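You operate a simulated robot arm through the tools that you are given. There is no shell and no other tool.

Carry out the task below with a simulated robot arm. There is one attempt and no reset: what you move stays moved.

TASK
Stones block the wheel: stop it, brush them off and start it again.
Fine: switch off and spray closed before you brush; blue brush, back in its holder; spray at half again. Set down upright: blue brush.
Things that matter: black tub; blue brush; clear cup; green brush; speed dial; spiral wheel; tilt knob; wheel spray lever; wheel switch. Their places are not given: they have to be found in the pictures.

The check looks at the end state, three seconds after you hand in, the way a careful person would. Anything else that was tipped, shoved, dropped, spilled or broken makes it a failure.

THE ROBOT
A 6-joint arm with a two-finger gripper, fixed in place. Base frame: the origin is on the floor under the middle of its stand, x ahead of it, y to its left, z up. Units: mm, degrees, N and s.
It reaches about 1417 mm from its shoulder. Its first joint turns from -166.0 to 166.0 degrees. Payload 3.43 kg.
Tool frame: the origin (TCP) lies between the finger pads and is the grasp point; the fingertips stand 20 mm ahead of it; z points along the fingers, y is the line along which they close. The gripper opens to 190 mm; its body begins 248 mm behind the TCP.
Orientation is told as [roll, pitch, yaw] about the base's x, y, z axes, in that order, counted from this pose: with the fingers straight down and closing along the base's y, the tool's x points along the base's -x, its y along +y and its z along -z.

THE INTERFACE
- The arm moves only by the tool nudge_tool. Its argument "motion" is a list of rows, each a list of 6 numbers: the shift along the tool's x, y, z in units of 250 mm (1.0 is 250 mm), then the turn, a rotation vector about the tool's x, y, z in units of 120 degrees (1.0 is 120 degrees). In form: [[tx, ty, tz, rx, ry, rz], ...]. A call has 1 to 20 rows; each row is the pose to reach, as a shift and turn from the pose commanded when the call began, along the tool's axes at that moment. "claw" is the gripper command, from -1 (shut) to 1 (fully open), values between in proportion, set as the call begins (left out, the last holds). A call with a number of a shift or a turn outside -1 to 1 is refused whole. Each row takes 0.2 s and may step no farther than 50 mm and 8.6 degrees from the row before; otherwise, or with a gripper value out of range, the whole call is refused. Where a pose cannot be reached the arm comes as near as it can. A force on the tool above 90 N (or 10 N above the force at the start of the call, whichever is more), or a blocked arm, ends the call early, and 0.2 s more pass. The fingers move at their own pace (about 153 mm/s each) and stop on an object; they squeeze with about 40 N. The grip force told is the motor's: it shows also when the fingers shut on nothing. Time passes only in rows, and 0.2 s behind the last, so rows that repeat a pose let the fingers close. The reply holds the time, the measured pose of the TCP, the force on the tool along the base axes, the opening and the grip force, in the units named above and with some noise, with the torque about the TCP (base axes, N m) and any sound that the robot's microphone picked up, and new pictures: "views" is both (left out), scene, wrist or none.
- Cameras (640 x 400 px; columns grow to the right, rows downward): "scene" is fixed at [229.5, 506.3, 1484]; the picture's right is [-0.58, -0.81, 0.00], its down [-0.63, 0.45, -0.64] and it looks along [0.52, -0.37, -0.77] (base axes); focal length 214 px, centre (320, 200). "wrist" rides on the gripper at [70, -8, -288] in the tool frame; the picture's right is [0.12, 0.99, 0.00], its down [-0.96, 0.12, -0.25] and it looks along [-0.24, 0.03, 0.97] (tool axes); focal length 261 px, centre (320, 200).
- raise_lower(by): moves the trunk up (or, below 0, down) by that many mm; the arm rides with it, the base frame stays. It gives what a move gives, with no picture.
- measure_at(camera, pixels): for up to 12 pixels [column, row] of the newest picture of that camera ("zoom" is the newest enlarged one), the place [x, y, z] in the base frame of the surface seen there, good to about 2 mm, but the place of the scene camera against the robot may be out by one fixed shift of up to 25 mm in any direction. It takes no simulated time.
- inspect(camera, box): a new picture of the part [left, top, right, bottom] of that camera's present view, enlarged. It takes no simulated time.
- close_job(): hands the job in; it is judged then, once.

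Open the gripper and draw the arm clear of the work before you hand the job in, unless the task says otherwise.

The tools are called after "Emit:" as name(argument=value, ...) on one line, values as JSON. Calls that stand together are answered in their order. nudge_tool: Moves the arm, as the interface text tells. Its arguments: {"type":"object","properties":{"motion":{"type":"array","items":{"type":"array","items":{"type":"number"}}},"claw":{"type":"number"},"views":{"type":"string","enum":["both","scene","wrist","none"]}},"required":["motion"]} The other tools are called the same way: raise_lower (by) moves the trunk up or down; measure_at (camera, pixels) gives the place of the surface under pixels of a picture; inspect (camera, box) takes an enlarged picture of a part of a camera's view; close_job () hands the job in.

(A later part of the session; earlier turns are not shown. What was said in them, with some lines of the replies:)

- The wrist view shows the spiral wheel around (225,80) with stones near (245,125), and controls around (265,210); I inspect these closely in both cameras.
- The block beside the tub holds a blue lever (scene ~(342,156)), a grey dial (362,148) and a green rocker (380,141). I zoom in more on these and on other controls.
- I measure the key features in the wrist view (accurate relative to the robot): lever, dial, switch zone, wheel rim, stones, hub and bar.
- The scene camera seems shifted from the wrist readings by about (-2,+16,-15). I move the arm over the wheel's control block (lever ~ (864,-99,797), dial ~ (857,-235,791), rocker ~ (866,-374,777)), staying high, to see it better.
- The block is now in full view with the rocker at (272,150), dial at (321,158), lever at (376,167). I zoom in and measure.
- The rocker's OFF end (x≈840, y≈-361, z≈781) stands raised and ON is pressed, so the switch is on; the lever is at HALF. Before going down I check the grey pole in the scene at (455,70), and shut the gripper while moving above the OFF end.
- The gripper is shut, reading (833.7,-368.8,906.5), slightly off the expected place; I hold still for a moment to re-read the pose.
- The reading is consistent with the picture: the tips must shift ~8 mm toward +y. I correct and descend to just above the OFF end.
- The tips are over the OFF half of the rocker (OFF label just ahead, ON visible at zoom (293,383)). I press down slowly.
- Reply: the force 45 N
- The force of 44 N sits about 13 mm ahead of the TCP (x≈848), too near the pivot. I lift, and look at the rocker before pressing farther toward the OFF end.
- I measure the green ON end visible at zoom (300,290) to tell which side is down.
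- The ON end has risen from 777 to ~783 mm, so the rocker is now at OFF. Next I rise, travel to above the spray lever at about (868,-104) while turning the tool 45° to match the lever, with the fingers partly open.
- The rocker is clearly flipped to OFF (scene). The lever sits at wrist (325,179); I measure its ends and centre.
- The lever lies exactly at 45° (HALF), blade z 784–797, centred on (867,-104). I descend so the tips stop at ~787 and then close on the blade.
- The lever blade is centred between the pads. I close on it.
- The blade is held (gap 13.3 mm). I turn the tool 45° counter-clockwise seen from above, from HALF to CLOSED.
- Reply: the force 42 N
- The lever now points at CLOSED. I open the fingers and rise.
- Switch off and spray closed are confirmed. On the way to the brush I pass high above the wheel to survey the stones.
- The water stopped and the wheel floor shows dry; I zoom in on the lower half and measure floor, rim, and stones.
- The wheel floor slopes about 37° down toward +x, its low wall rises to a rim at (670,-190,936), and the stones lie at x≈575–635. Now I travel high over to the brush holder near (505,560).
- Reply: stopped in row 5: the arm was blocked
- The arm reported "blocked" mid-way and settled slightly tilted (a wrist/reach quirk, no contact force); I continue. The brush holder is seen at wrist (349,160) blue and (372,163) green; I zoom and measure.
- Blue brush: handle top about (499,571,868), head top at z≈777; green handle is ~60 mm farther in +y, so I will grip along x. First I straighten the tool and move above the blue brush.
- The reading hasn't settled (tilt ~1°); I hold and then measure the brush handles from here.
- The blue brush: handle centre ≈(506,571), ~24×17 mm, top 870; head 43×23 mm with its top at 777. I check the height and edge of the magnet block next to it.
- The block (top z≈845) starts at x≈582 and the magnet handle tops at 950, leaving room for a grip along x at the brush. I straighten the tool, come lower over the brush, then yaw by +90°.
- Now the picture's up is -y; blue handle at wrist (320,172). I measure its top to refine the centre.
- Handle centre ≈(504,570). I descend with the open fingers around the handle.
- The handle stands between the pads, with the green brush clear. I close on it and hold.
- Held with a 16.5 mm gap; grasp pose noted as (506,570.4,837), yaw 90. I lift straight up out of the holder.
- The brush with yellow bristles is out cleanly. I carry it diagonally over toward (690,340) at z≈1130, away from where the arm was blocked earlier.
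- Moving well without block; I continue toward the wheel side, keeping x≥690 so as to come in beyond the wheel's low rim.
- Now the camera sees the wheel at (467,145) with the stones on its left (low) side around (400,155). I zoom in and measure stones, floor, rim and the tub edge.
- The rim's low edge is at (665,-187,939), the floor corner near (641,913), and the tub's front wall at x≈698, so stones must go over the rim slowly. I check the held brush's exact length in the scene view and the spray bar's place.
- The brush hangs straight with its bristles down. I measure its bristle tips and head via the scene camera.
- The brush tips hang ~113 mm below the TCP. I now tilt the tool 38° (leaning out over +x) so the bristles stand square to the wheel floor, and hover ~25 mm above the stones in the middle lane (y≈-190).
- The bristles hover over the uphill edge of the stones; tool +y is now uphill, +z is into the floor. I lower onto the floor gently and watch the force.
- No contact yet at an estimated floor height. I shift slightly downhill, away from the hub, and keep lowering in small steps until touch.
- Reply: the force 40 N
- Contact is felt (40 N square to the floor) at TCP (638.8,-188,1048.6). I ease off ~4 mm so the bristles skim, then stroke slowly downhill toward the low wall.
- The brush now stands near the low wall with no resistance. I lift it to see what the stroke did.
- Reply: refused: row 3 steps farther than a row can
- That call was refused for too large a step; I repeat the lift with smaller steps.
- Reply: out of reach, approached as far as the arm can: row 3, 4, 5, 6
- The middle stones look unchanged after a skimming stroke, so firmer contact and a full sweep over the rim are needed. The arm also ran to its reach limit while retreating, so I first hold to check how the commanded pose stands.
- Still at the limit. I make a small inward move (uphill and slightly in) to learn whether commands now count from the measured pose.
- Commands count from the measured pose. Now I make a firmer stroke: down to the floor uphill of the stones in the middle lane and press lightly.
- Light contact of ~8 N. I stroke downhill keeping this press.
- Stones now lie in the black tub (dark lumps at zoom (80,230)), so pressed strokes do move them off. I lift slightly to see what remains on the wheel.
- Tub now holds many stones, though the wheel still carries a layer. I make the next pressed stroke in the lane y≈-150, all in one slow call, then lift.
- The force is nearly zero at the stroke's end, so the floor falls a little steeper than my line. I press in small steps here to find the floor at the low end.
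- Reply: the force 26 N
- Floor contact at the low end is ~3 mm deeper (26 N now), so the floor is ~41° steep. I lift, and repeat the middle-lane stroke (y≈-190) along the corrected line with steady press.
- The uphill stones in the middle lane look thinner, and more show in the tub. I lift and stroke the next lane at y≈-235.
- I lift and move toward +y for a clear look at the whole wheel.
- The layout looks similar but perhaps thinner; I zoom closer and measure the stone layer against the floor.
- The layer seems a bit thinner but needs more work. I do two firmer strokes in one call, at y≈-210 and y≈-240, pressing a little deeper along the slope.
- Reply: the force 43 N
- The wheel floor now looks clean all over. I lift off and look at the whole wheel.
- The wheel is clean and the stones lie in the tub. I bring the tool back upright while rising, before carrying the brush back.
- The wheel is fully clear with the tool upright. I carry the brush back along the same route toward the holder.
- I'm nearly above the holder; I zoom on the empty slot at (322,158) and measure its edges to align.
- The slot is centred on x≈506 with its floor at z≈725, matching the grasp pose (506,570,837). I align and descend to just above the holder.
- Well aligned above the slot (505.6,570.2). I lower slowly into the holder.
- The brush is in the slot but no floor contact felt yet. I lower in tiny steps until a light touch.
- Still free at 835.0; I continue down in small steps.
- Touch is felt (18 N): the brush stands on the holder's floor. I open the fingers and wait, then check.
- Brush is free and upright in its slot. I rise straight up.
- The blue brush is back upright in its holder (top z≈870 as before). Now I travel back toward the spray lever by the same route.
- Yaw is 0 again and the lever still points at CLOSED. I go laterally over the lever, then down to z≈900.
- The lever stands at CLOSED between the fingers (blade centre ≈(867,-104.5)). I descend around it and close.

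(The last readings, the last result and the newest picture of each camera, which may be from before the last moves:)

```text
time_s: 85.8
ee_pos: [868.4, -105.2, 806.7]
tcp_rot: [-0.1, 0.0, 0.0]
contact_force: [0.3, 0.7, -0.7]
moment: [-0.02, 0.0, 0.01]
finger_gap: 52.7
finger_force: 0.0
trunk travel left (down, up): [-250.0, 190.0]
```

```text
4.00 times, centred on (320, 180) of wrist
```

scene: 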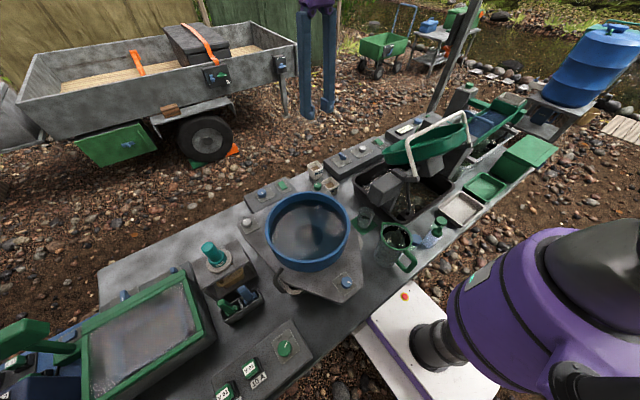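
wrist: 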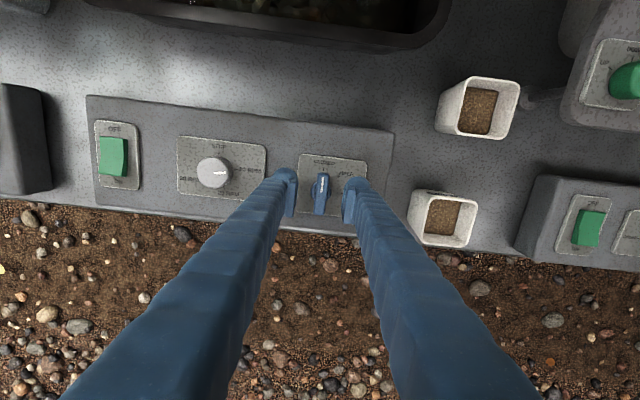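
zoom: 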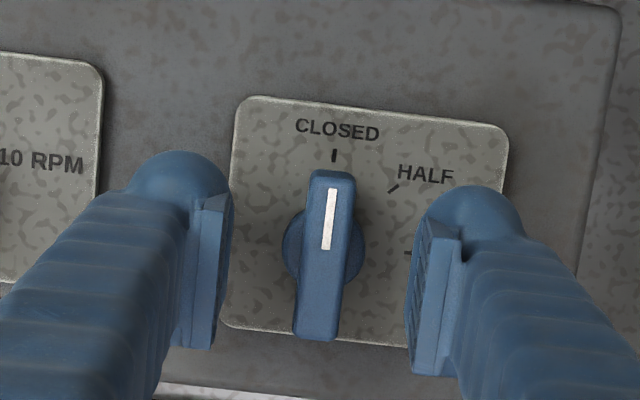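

The blade is between the pads. I close, then turn 45° clockwise seen from above to HALF.

Emit:
nudge_tool(motion=[[0, 0, 0.006, 0, 0, 0], [0, 0, 0.006, 0, 0, 0], [0, 0, 0.006, 0, 0, 0]], claw=-1, views="none")

Emit:
nudge_tool(motion=[[0, 0, 0, 0, 0, 0.0625], [0, 0, 0, 0, 0, 0.125], [0, 0, 0, 0, 0, 0.1875], [0, 0, 0, 0, 0, 0.25], [0, 0, 0, 0, 0, 0.3125], [0, 0, 0, 0, 0, 0.375], [0, 0, 0, 0, 0, 0.375]], views="wrist")

Emit:
inspect(camera="wrist", box=[240, 130, 400, 230])

```text
time_s: 86.6
ee_pos: [868.0, -105.8, 805.7]
tcp_rot: [-0.1, 0.0, -0.1]
contact_force: [0.9, 10.7, 5.0]
moment: [0.12, 0.0, -0.02]
finger_gap: 12.9
finger_force: 45.1
trunk travel left (down, up): [-250.0, 190.0]
```

```text
time_s: 88.2
ee_pos: [868.4, -105.3, 806.5]
tcp_rot: [0.1, -0.1, -45.2]
contact_force: [6.7, 10.9, 9.8]
moment: [0.09, -0.13, -0.05]
finger_gap: 13.0
finger_force: 44.6
trunk travel left (down, up): [-250.0, 190.0]
```

wrist: 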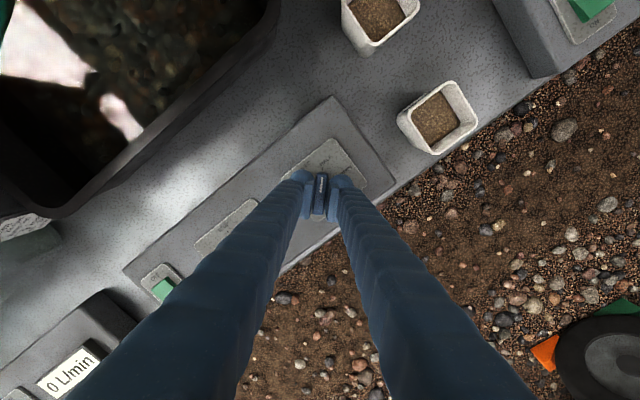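

```text
4.00 times, centred on (320, 180) of wrist
```

zoom: 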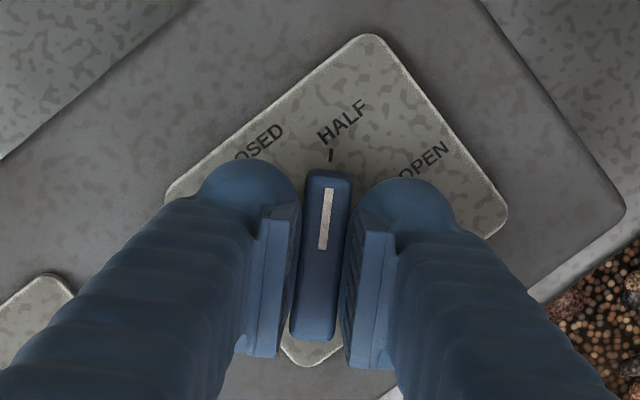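

The lever points at HALF. I release it and rise.

Emit:
nudge_tool(motion=[[0, 0, 0, 0, 0, 0], [0, 0, 0, 0, 0, 0], [0, 0, -0.12, 0, 0, 0], [0, 0, -0.28, 0, 0, 0], [0, 0, -0.44, 0, 0, 0], [0, 0, -0.44, 0, 0, 0]], claw=-0.45, views="wrist")

Emit:
inspect(camera="wrist", box=[240, 120, 400, 220])

Emit:
measure_at(camera="wrist", pixels=[[323, 165], [322, 178], [320, 191]])

```text
time_s: 89.6
ee_pos: [868.6, -107.3, 913.4]
tcp_rot: [0.0, -0.2, -45.0]
contact_force: [-0.4, 0.7, -0.4]
moment: [0.0, -0.04, 0.01]
finger_gap: 52.2
finger_force: 0.1
trunk travel left (down, up): [-250.0, 190.0]
```

wrist: 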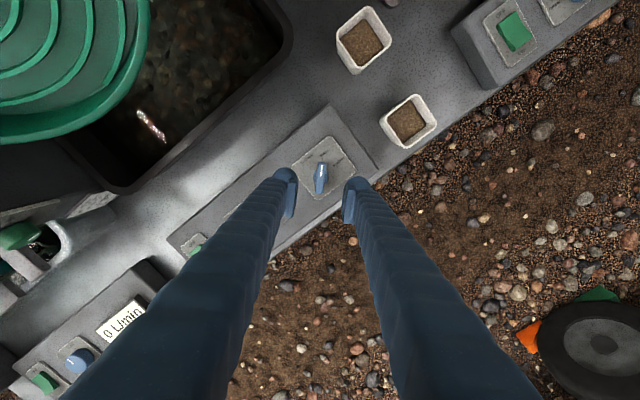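

```text
4.00 times, centred on (320, 170) of wrist
```

zoom: 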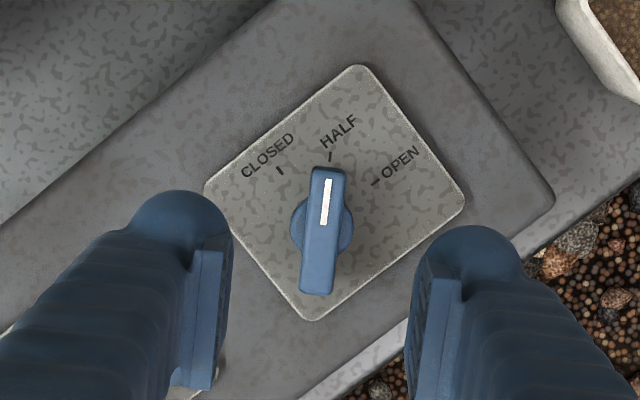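

```text
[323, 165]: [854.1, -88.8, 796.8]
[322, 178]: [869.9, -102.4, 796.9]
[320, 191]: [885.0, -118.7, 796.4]
```

The lever is at HALF (44–45° measured). Next I shut the fingers and go over the rocker's ON end near (878,-361), turning back to yaw 0.

Emit:
nudge_tool(motion=[[-0.124, -0.115, 0, 0, 0, -0.0625], [-0.248, -0.23, 0, 0, 0, -0.125], [-0.372, -0.3455, 0, 0, 0, -0.1875], [-0.496, -0.461, 0, 0, 0, -0.25], [-0.62, -0.576, 0, 0, 0, -0.3125], [-0.744, -0.691, 0, 0, 0, -0.375], [-0.744, -0.691, 0, 0, 0, -0.375]], claw=-1, views="wrist")

Emit:
inspect(camera="wrist", box=[240, 120, 400, 220])

```text
time_s: 91.2
ee_pos: [876.8, -359.1, 914.6]
tcp_rot: [0.0, 0.0, 0.1]
contact_force: [-0.2, -0.2, -0.5]
moment: [0.13, -0.04, 0.03]
finger_gap: 0.0
finger_force: 34.8
trunk travel left (down, up): [-250.0, 190.0]
```

wrist: 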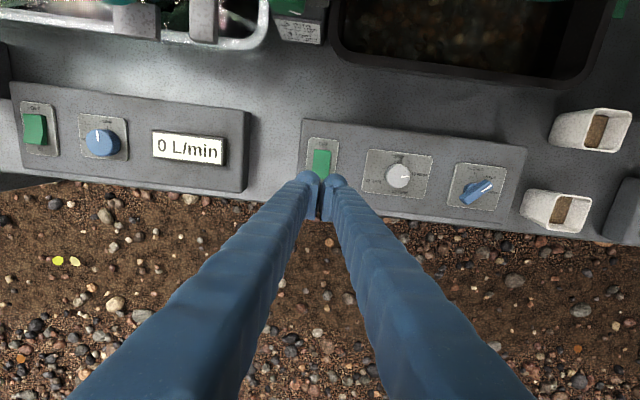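

```text
4.00 times, centred on (320, 170) of wrist
```

zoom: 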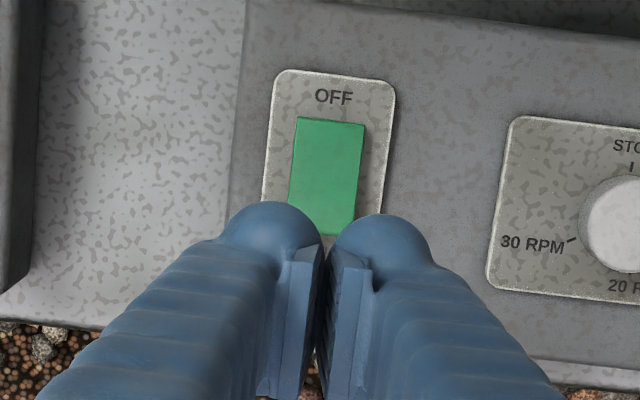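

The tips are above the ON half. I descend to just above it, then press slowly.

Emit:
nudge_tool(motion=[[-0.003, -0.006, 0.16, 0, 0, 0], [-0.003, -0.006, 0.32, 0, 0, 0], [-0.003, -0.006, 0.385, 0, 0, 0], [-0.003, -0.006, 0.385, 0, 0, 0]], views="wrist")

Emit:
inspect(camera="wrist", box=[240, 120, 400, 220])

```text
time_s: 92.2
ee_pos: [878.4, -361.3, 819.6]
tcp_rot: [-0.2, -0.1, 0.1]
contact_force: [0.0, 0.3, -0.5]
moment: [-0.01, 0.02, 0.02]
finger_gap: 0.1
finger_force: 34.1
trunk travel left (down, up): [-250.0, 190.0]
```

wrist: 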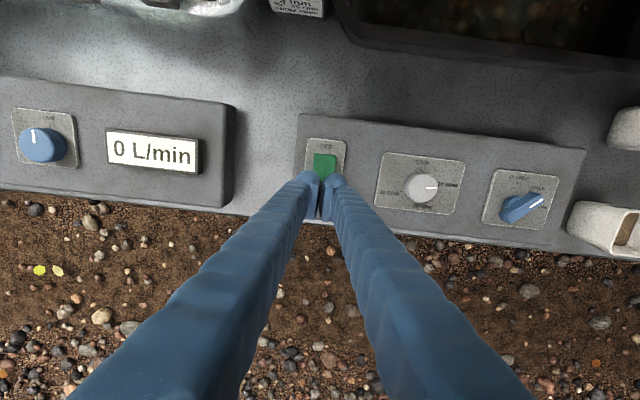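

```text
4.00 times, centred on (320, 170) of wrist
```

zoom: 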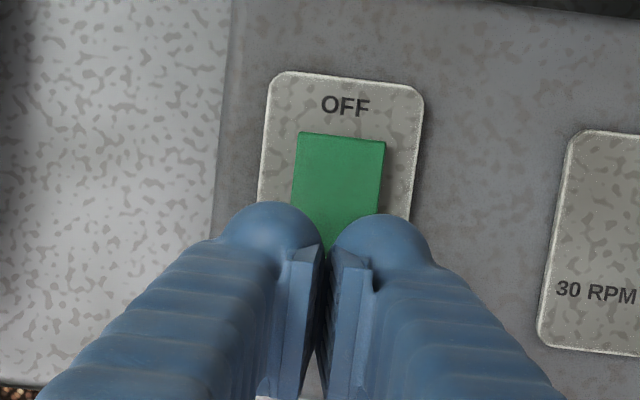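

Press down slowly on the ON end.

Emit:
nudge_tool(motion=[[0, 0, 0.05, 0, 0, 0], [0, 0, 0.068, 0, 0, 0], [0, 0, 0.08, 0, 0, 0], [0, 0, 0.092, 0, 0, 0], [0, 0, 0.104, 0, 0, 0]], views="wrist")

Emit:
inspect(camera="wrist", box=[240, 120, 400, 220])

Emit:
measure_at(camera="wrist", pixels=[[325, 155], [325, 160], [325, 165], [325, 170]])

```text
time_s: 93.4
ee_pos: [878.2, -361.4, 798.7]
tcp_rot: [-0.2, -0.3, 0.0]
contact_force: [-5.6, 4.2, 38.4]
moment: [0.14, 0.64, 0.0]
finger_gap: 5.9
finger_force: 34.0
trunk travel left (down, up): [-250.0, 190.0]
```

wrist: 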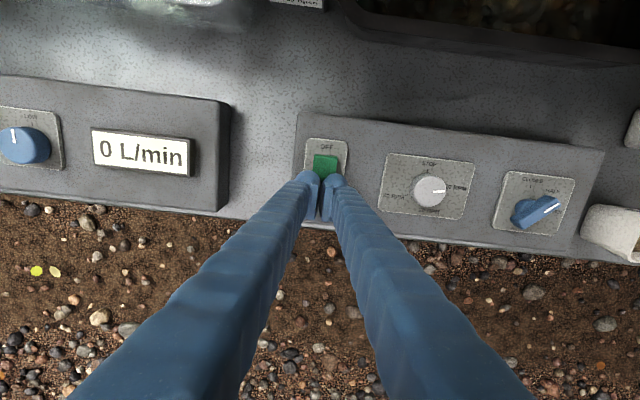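

```text
4.00 times, centred on (320, 170) of wrist
```

zoom: 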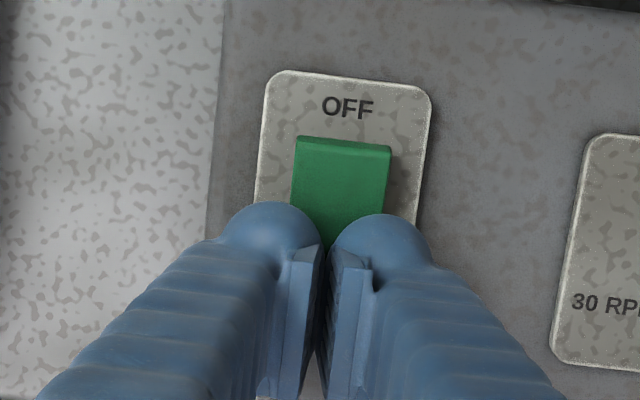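

```text
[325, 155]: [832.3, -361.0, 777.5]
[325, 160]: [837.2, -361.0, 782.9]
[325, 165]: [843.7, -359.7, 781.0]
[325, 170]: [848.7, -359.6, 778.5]
```

The OFF end has risen to ~783, so the rocker is ON. I rise straight up and check the wheel and spray.

Emit:
nudge_tool(motion=[[0, 0, -0.1, 0, 0, 0], [0, 0, -0.26, 0, 0, 0], [0, 0, -0.44, 0, 0, 0], [0, 0, -0.62, 0, 0, 0], [0, 0, -0.8, 0, 0, 0], [0, 0, -0.98, 0, 0, 0], [0, 0, -0.98, 0, 0, 0]])

Emit:
inspect(camera="scene", box=[325, 90, 485, 220])

Emit:
inspect(camera="wrist", box=[260, 110, 440, 210])

```text
time_s: 95.0
ee_pos: [874.9, -358.4, 1037.0]
tcp_rot: [-0.2, 0.0, 0.0]
contact_force: [1.0, -0.1, -0.5]
moment: [-0.05, -0.02, 0.0]
finger_gap: 0.0
finger_force: 33.9
trunk travel left (down, up): [-250.0, 190.0]
```

scene: 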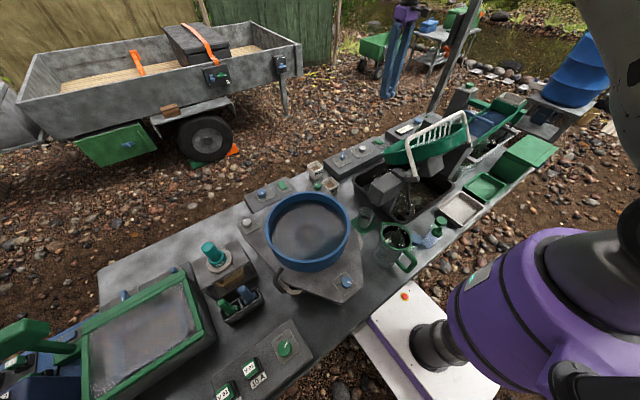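
wrist: 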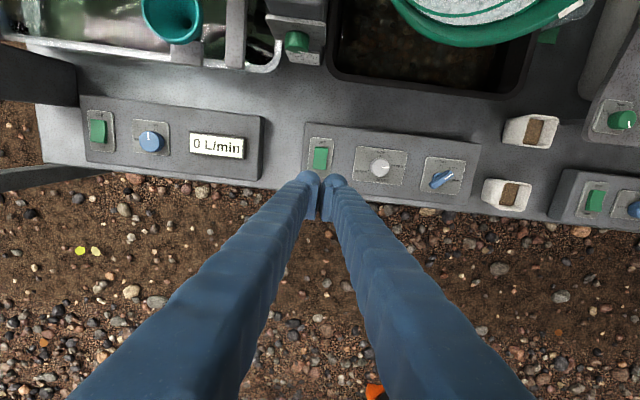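

```text
3.08 times, centred on (405, 155) of scene
```

zoom: 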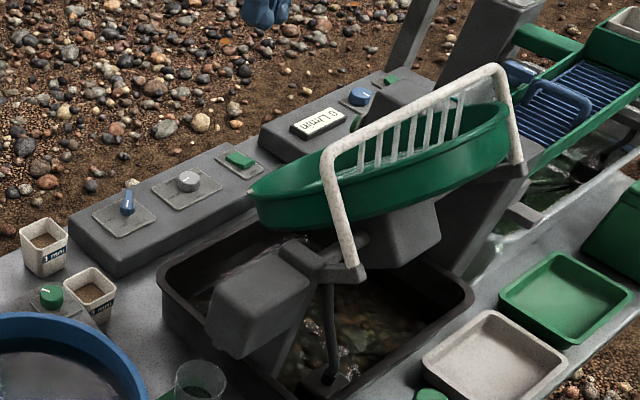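

```text
3.56 times, centred on (350, 160) of wrist
```

zoom: 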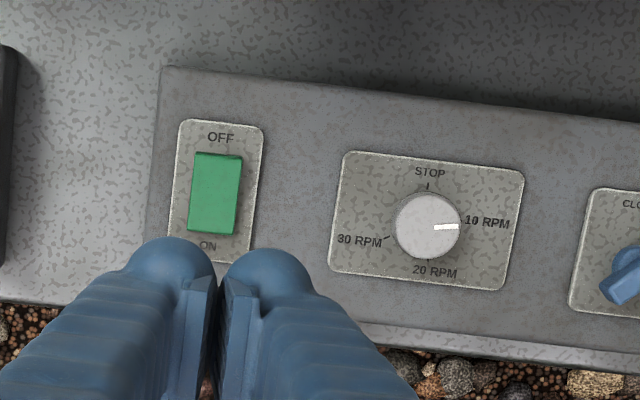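

The spray jets run again and the rim's white mark has moved to (575,10), so the wheel turns. I open the gripper and withdraw to a high, clear pose.

Emit:
nudge_tool(motion=[[0, 0, -0.18, 0, 0, 0], [0, 0, -0.36, 0, 0, 0], [0, 0, -0.54, 0, 0, 0], [0, 0, -0.72, 0, 0, 0], [0, 0, -0.86, 0, 0, 0], [0.1, 0.13, -0.86, 0, 0, 0], [0.2, 0.27, -0.86, 0, 0, 0], [0.3, 0.41, -0.86, 0, 0, 0], [0.4, 0.55, -0.86, 0, 0, 0], [0.5, 0.69, -0.86, 0, 0, 0], [0.5, 0.69, -0.86, 0, 0, 0]], claw=0.5)

Emit:
inspect(camera="wrist", box=[200, 20, 400, 160])

```text
time_s: 97.4
ee_pos: [755.1, -189.4, 1254.7]
tcp_rot: [0.0, 0.0, 0.0]
contact_force: [-0.1, -0.2, -0.2]
moment: [-0.05, 0.06, -0.01]
finger_gap: 142.3
finger_force: 0.0
trunk travel left (down, up): [-250.0, 190.0]
```

scene: 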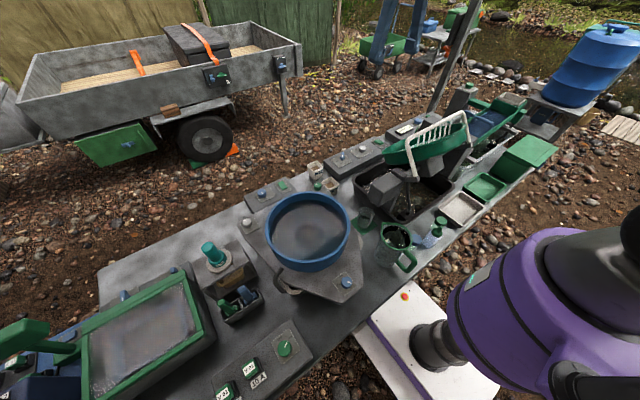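
wrist: 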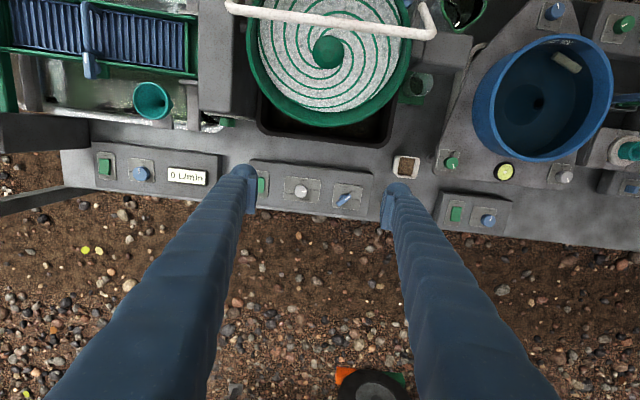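

```text
2.86 times, centred on (300, 90) of wrist
```

zoom: 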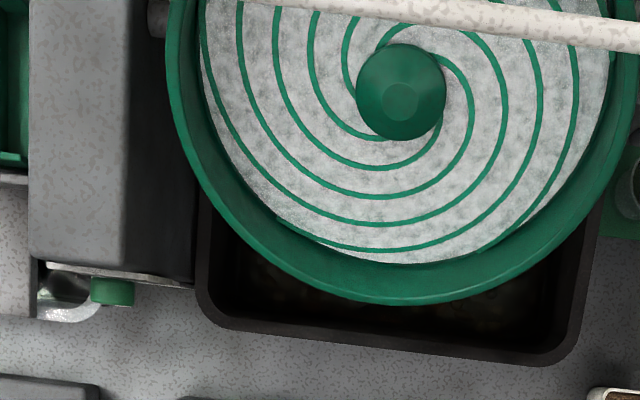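

The wheel is wet, clean and turning. I withdraw to the starting area and check the whole bench once more.

Emit:
nudge_tool(motion=[[0.06, 0.14, 0, 0, 0, 0], [0.12, 0.28, 0, 0, 0, 0], [0.18, 0.42, 0, 0, 0, 0], [0.25, 0.56, 0, 0, 0, 0], [0.31, 0.69, 0, 0, 0, 0], [0.31, 0.69, 0, 0, 0, 0]], claw=1)

Emit:
inspect(camera="wrist", box=[100, 0, 360, 162])

Emit:
inspect(camera="scene", box=[325, 120, 405, 175])

Emit:
inspect(camera="scene", box=[160, 220, 320, 320])

Emit:
inspect(camera="scene", box=[340, 150, 500, 260])

```text
time_s: 98.8
ee_pos: [675.5, -14.4, 1251.5]
tcp_rot: [-0.1, -0.1, 0.0]
contact_force: [-0.4, -0.3, -0.1]
moment: [-0.05, 0.02, -0.01]
finger_gap: 190.2
finger_force: 0.1
trunk travel left (down, up): [-250.0, 190.0]
```

scene: 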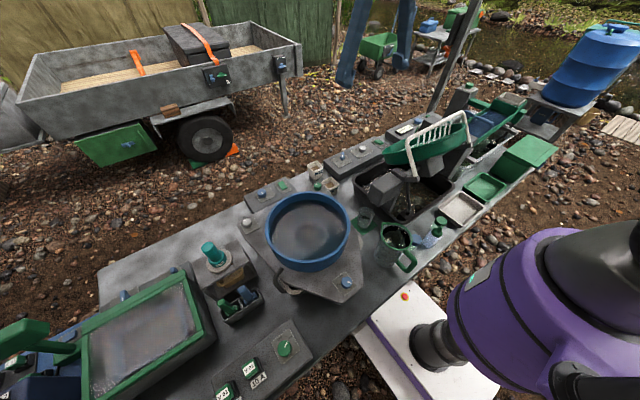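
wrist: 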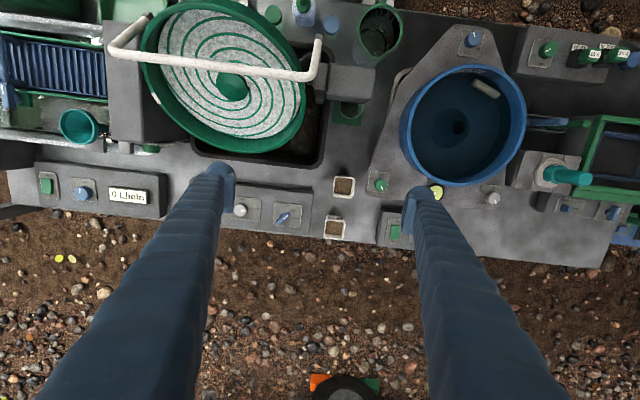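

```text
2.46 times, centred on (230, 81) of wrist
```

zoom: 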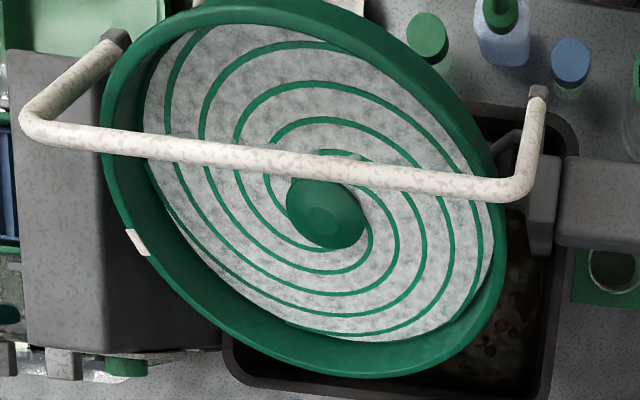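

```text
7.27 times, centred on (365, 148) of scene
```

zoom: 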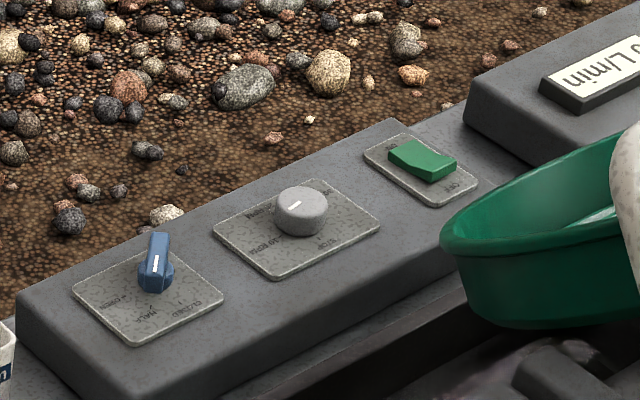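

```text
4.00 times, centred on (240, 270) of scene
```

zoom: 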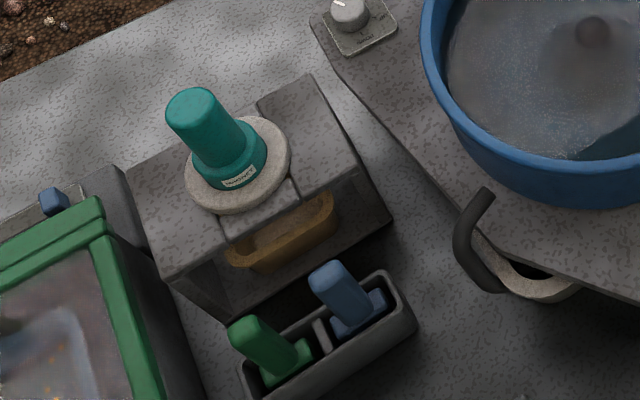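

```text
3.64 times, centred on (420, 205) of scene
```

zoom: 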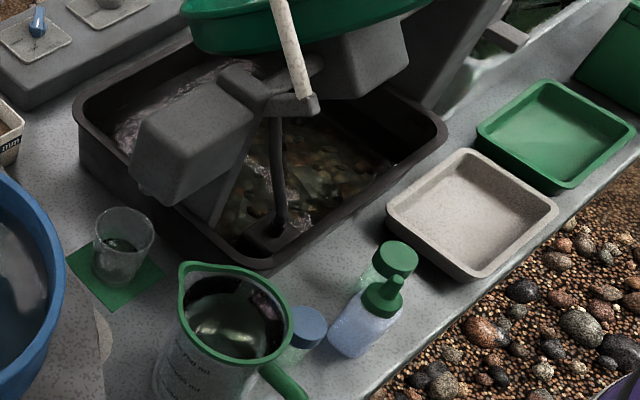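

Everything checks: rocker ON, lever at HALF, dial unchanged, wheel wet, clean and turning (rim mark now at zoom (137,242)). Both brushes are upright in the holder, the stones are in the tub, the cup is standing, and the gripper is open and clear. I hand in.

Emit:
close_job()

```text
The job is handed in.
```

The stones are off the wheel and it is turning again with the spray running; I handed the job in at that point.

- **Stopping:** I switched the wheel off and closed the spray before any brushing.
- **Brushing:** I used the blue brush. The first light stroke moved nothing. Pressed strokes then cleared the floor, and I saw stones only in the black tub.
- **Brush:** The blue brush is back upright in its own slot, at the same height as before. The green brush is untouched beside it.
- **Restarting:** The spray lever is at HALF and the switch is ON. I left the speed dial and tilt knob alone; the dial's pointer is where it was.
- **Final look:** The wheel was wet, clean and turning. The clear cup and the other items on the bench were standing as before. The gripper is open and the arm is back near its starting position.

During one high move with the gripper empty, the arm reported being blocked for a moment. It showed no contact force, and I saw nothing disturbed in the pictures afterwards.
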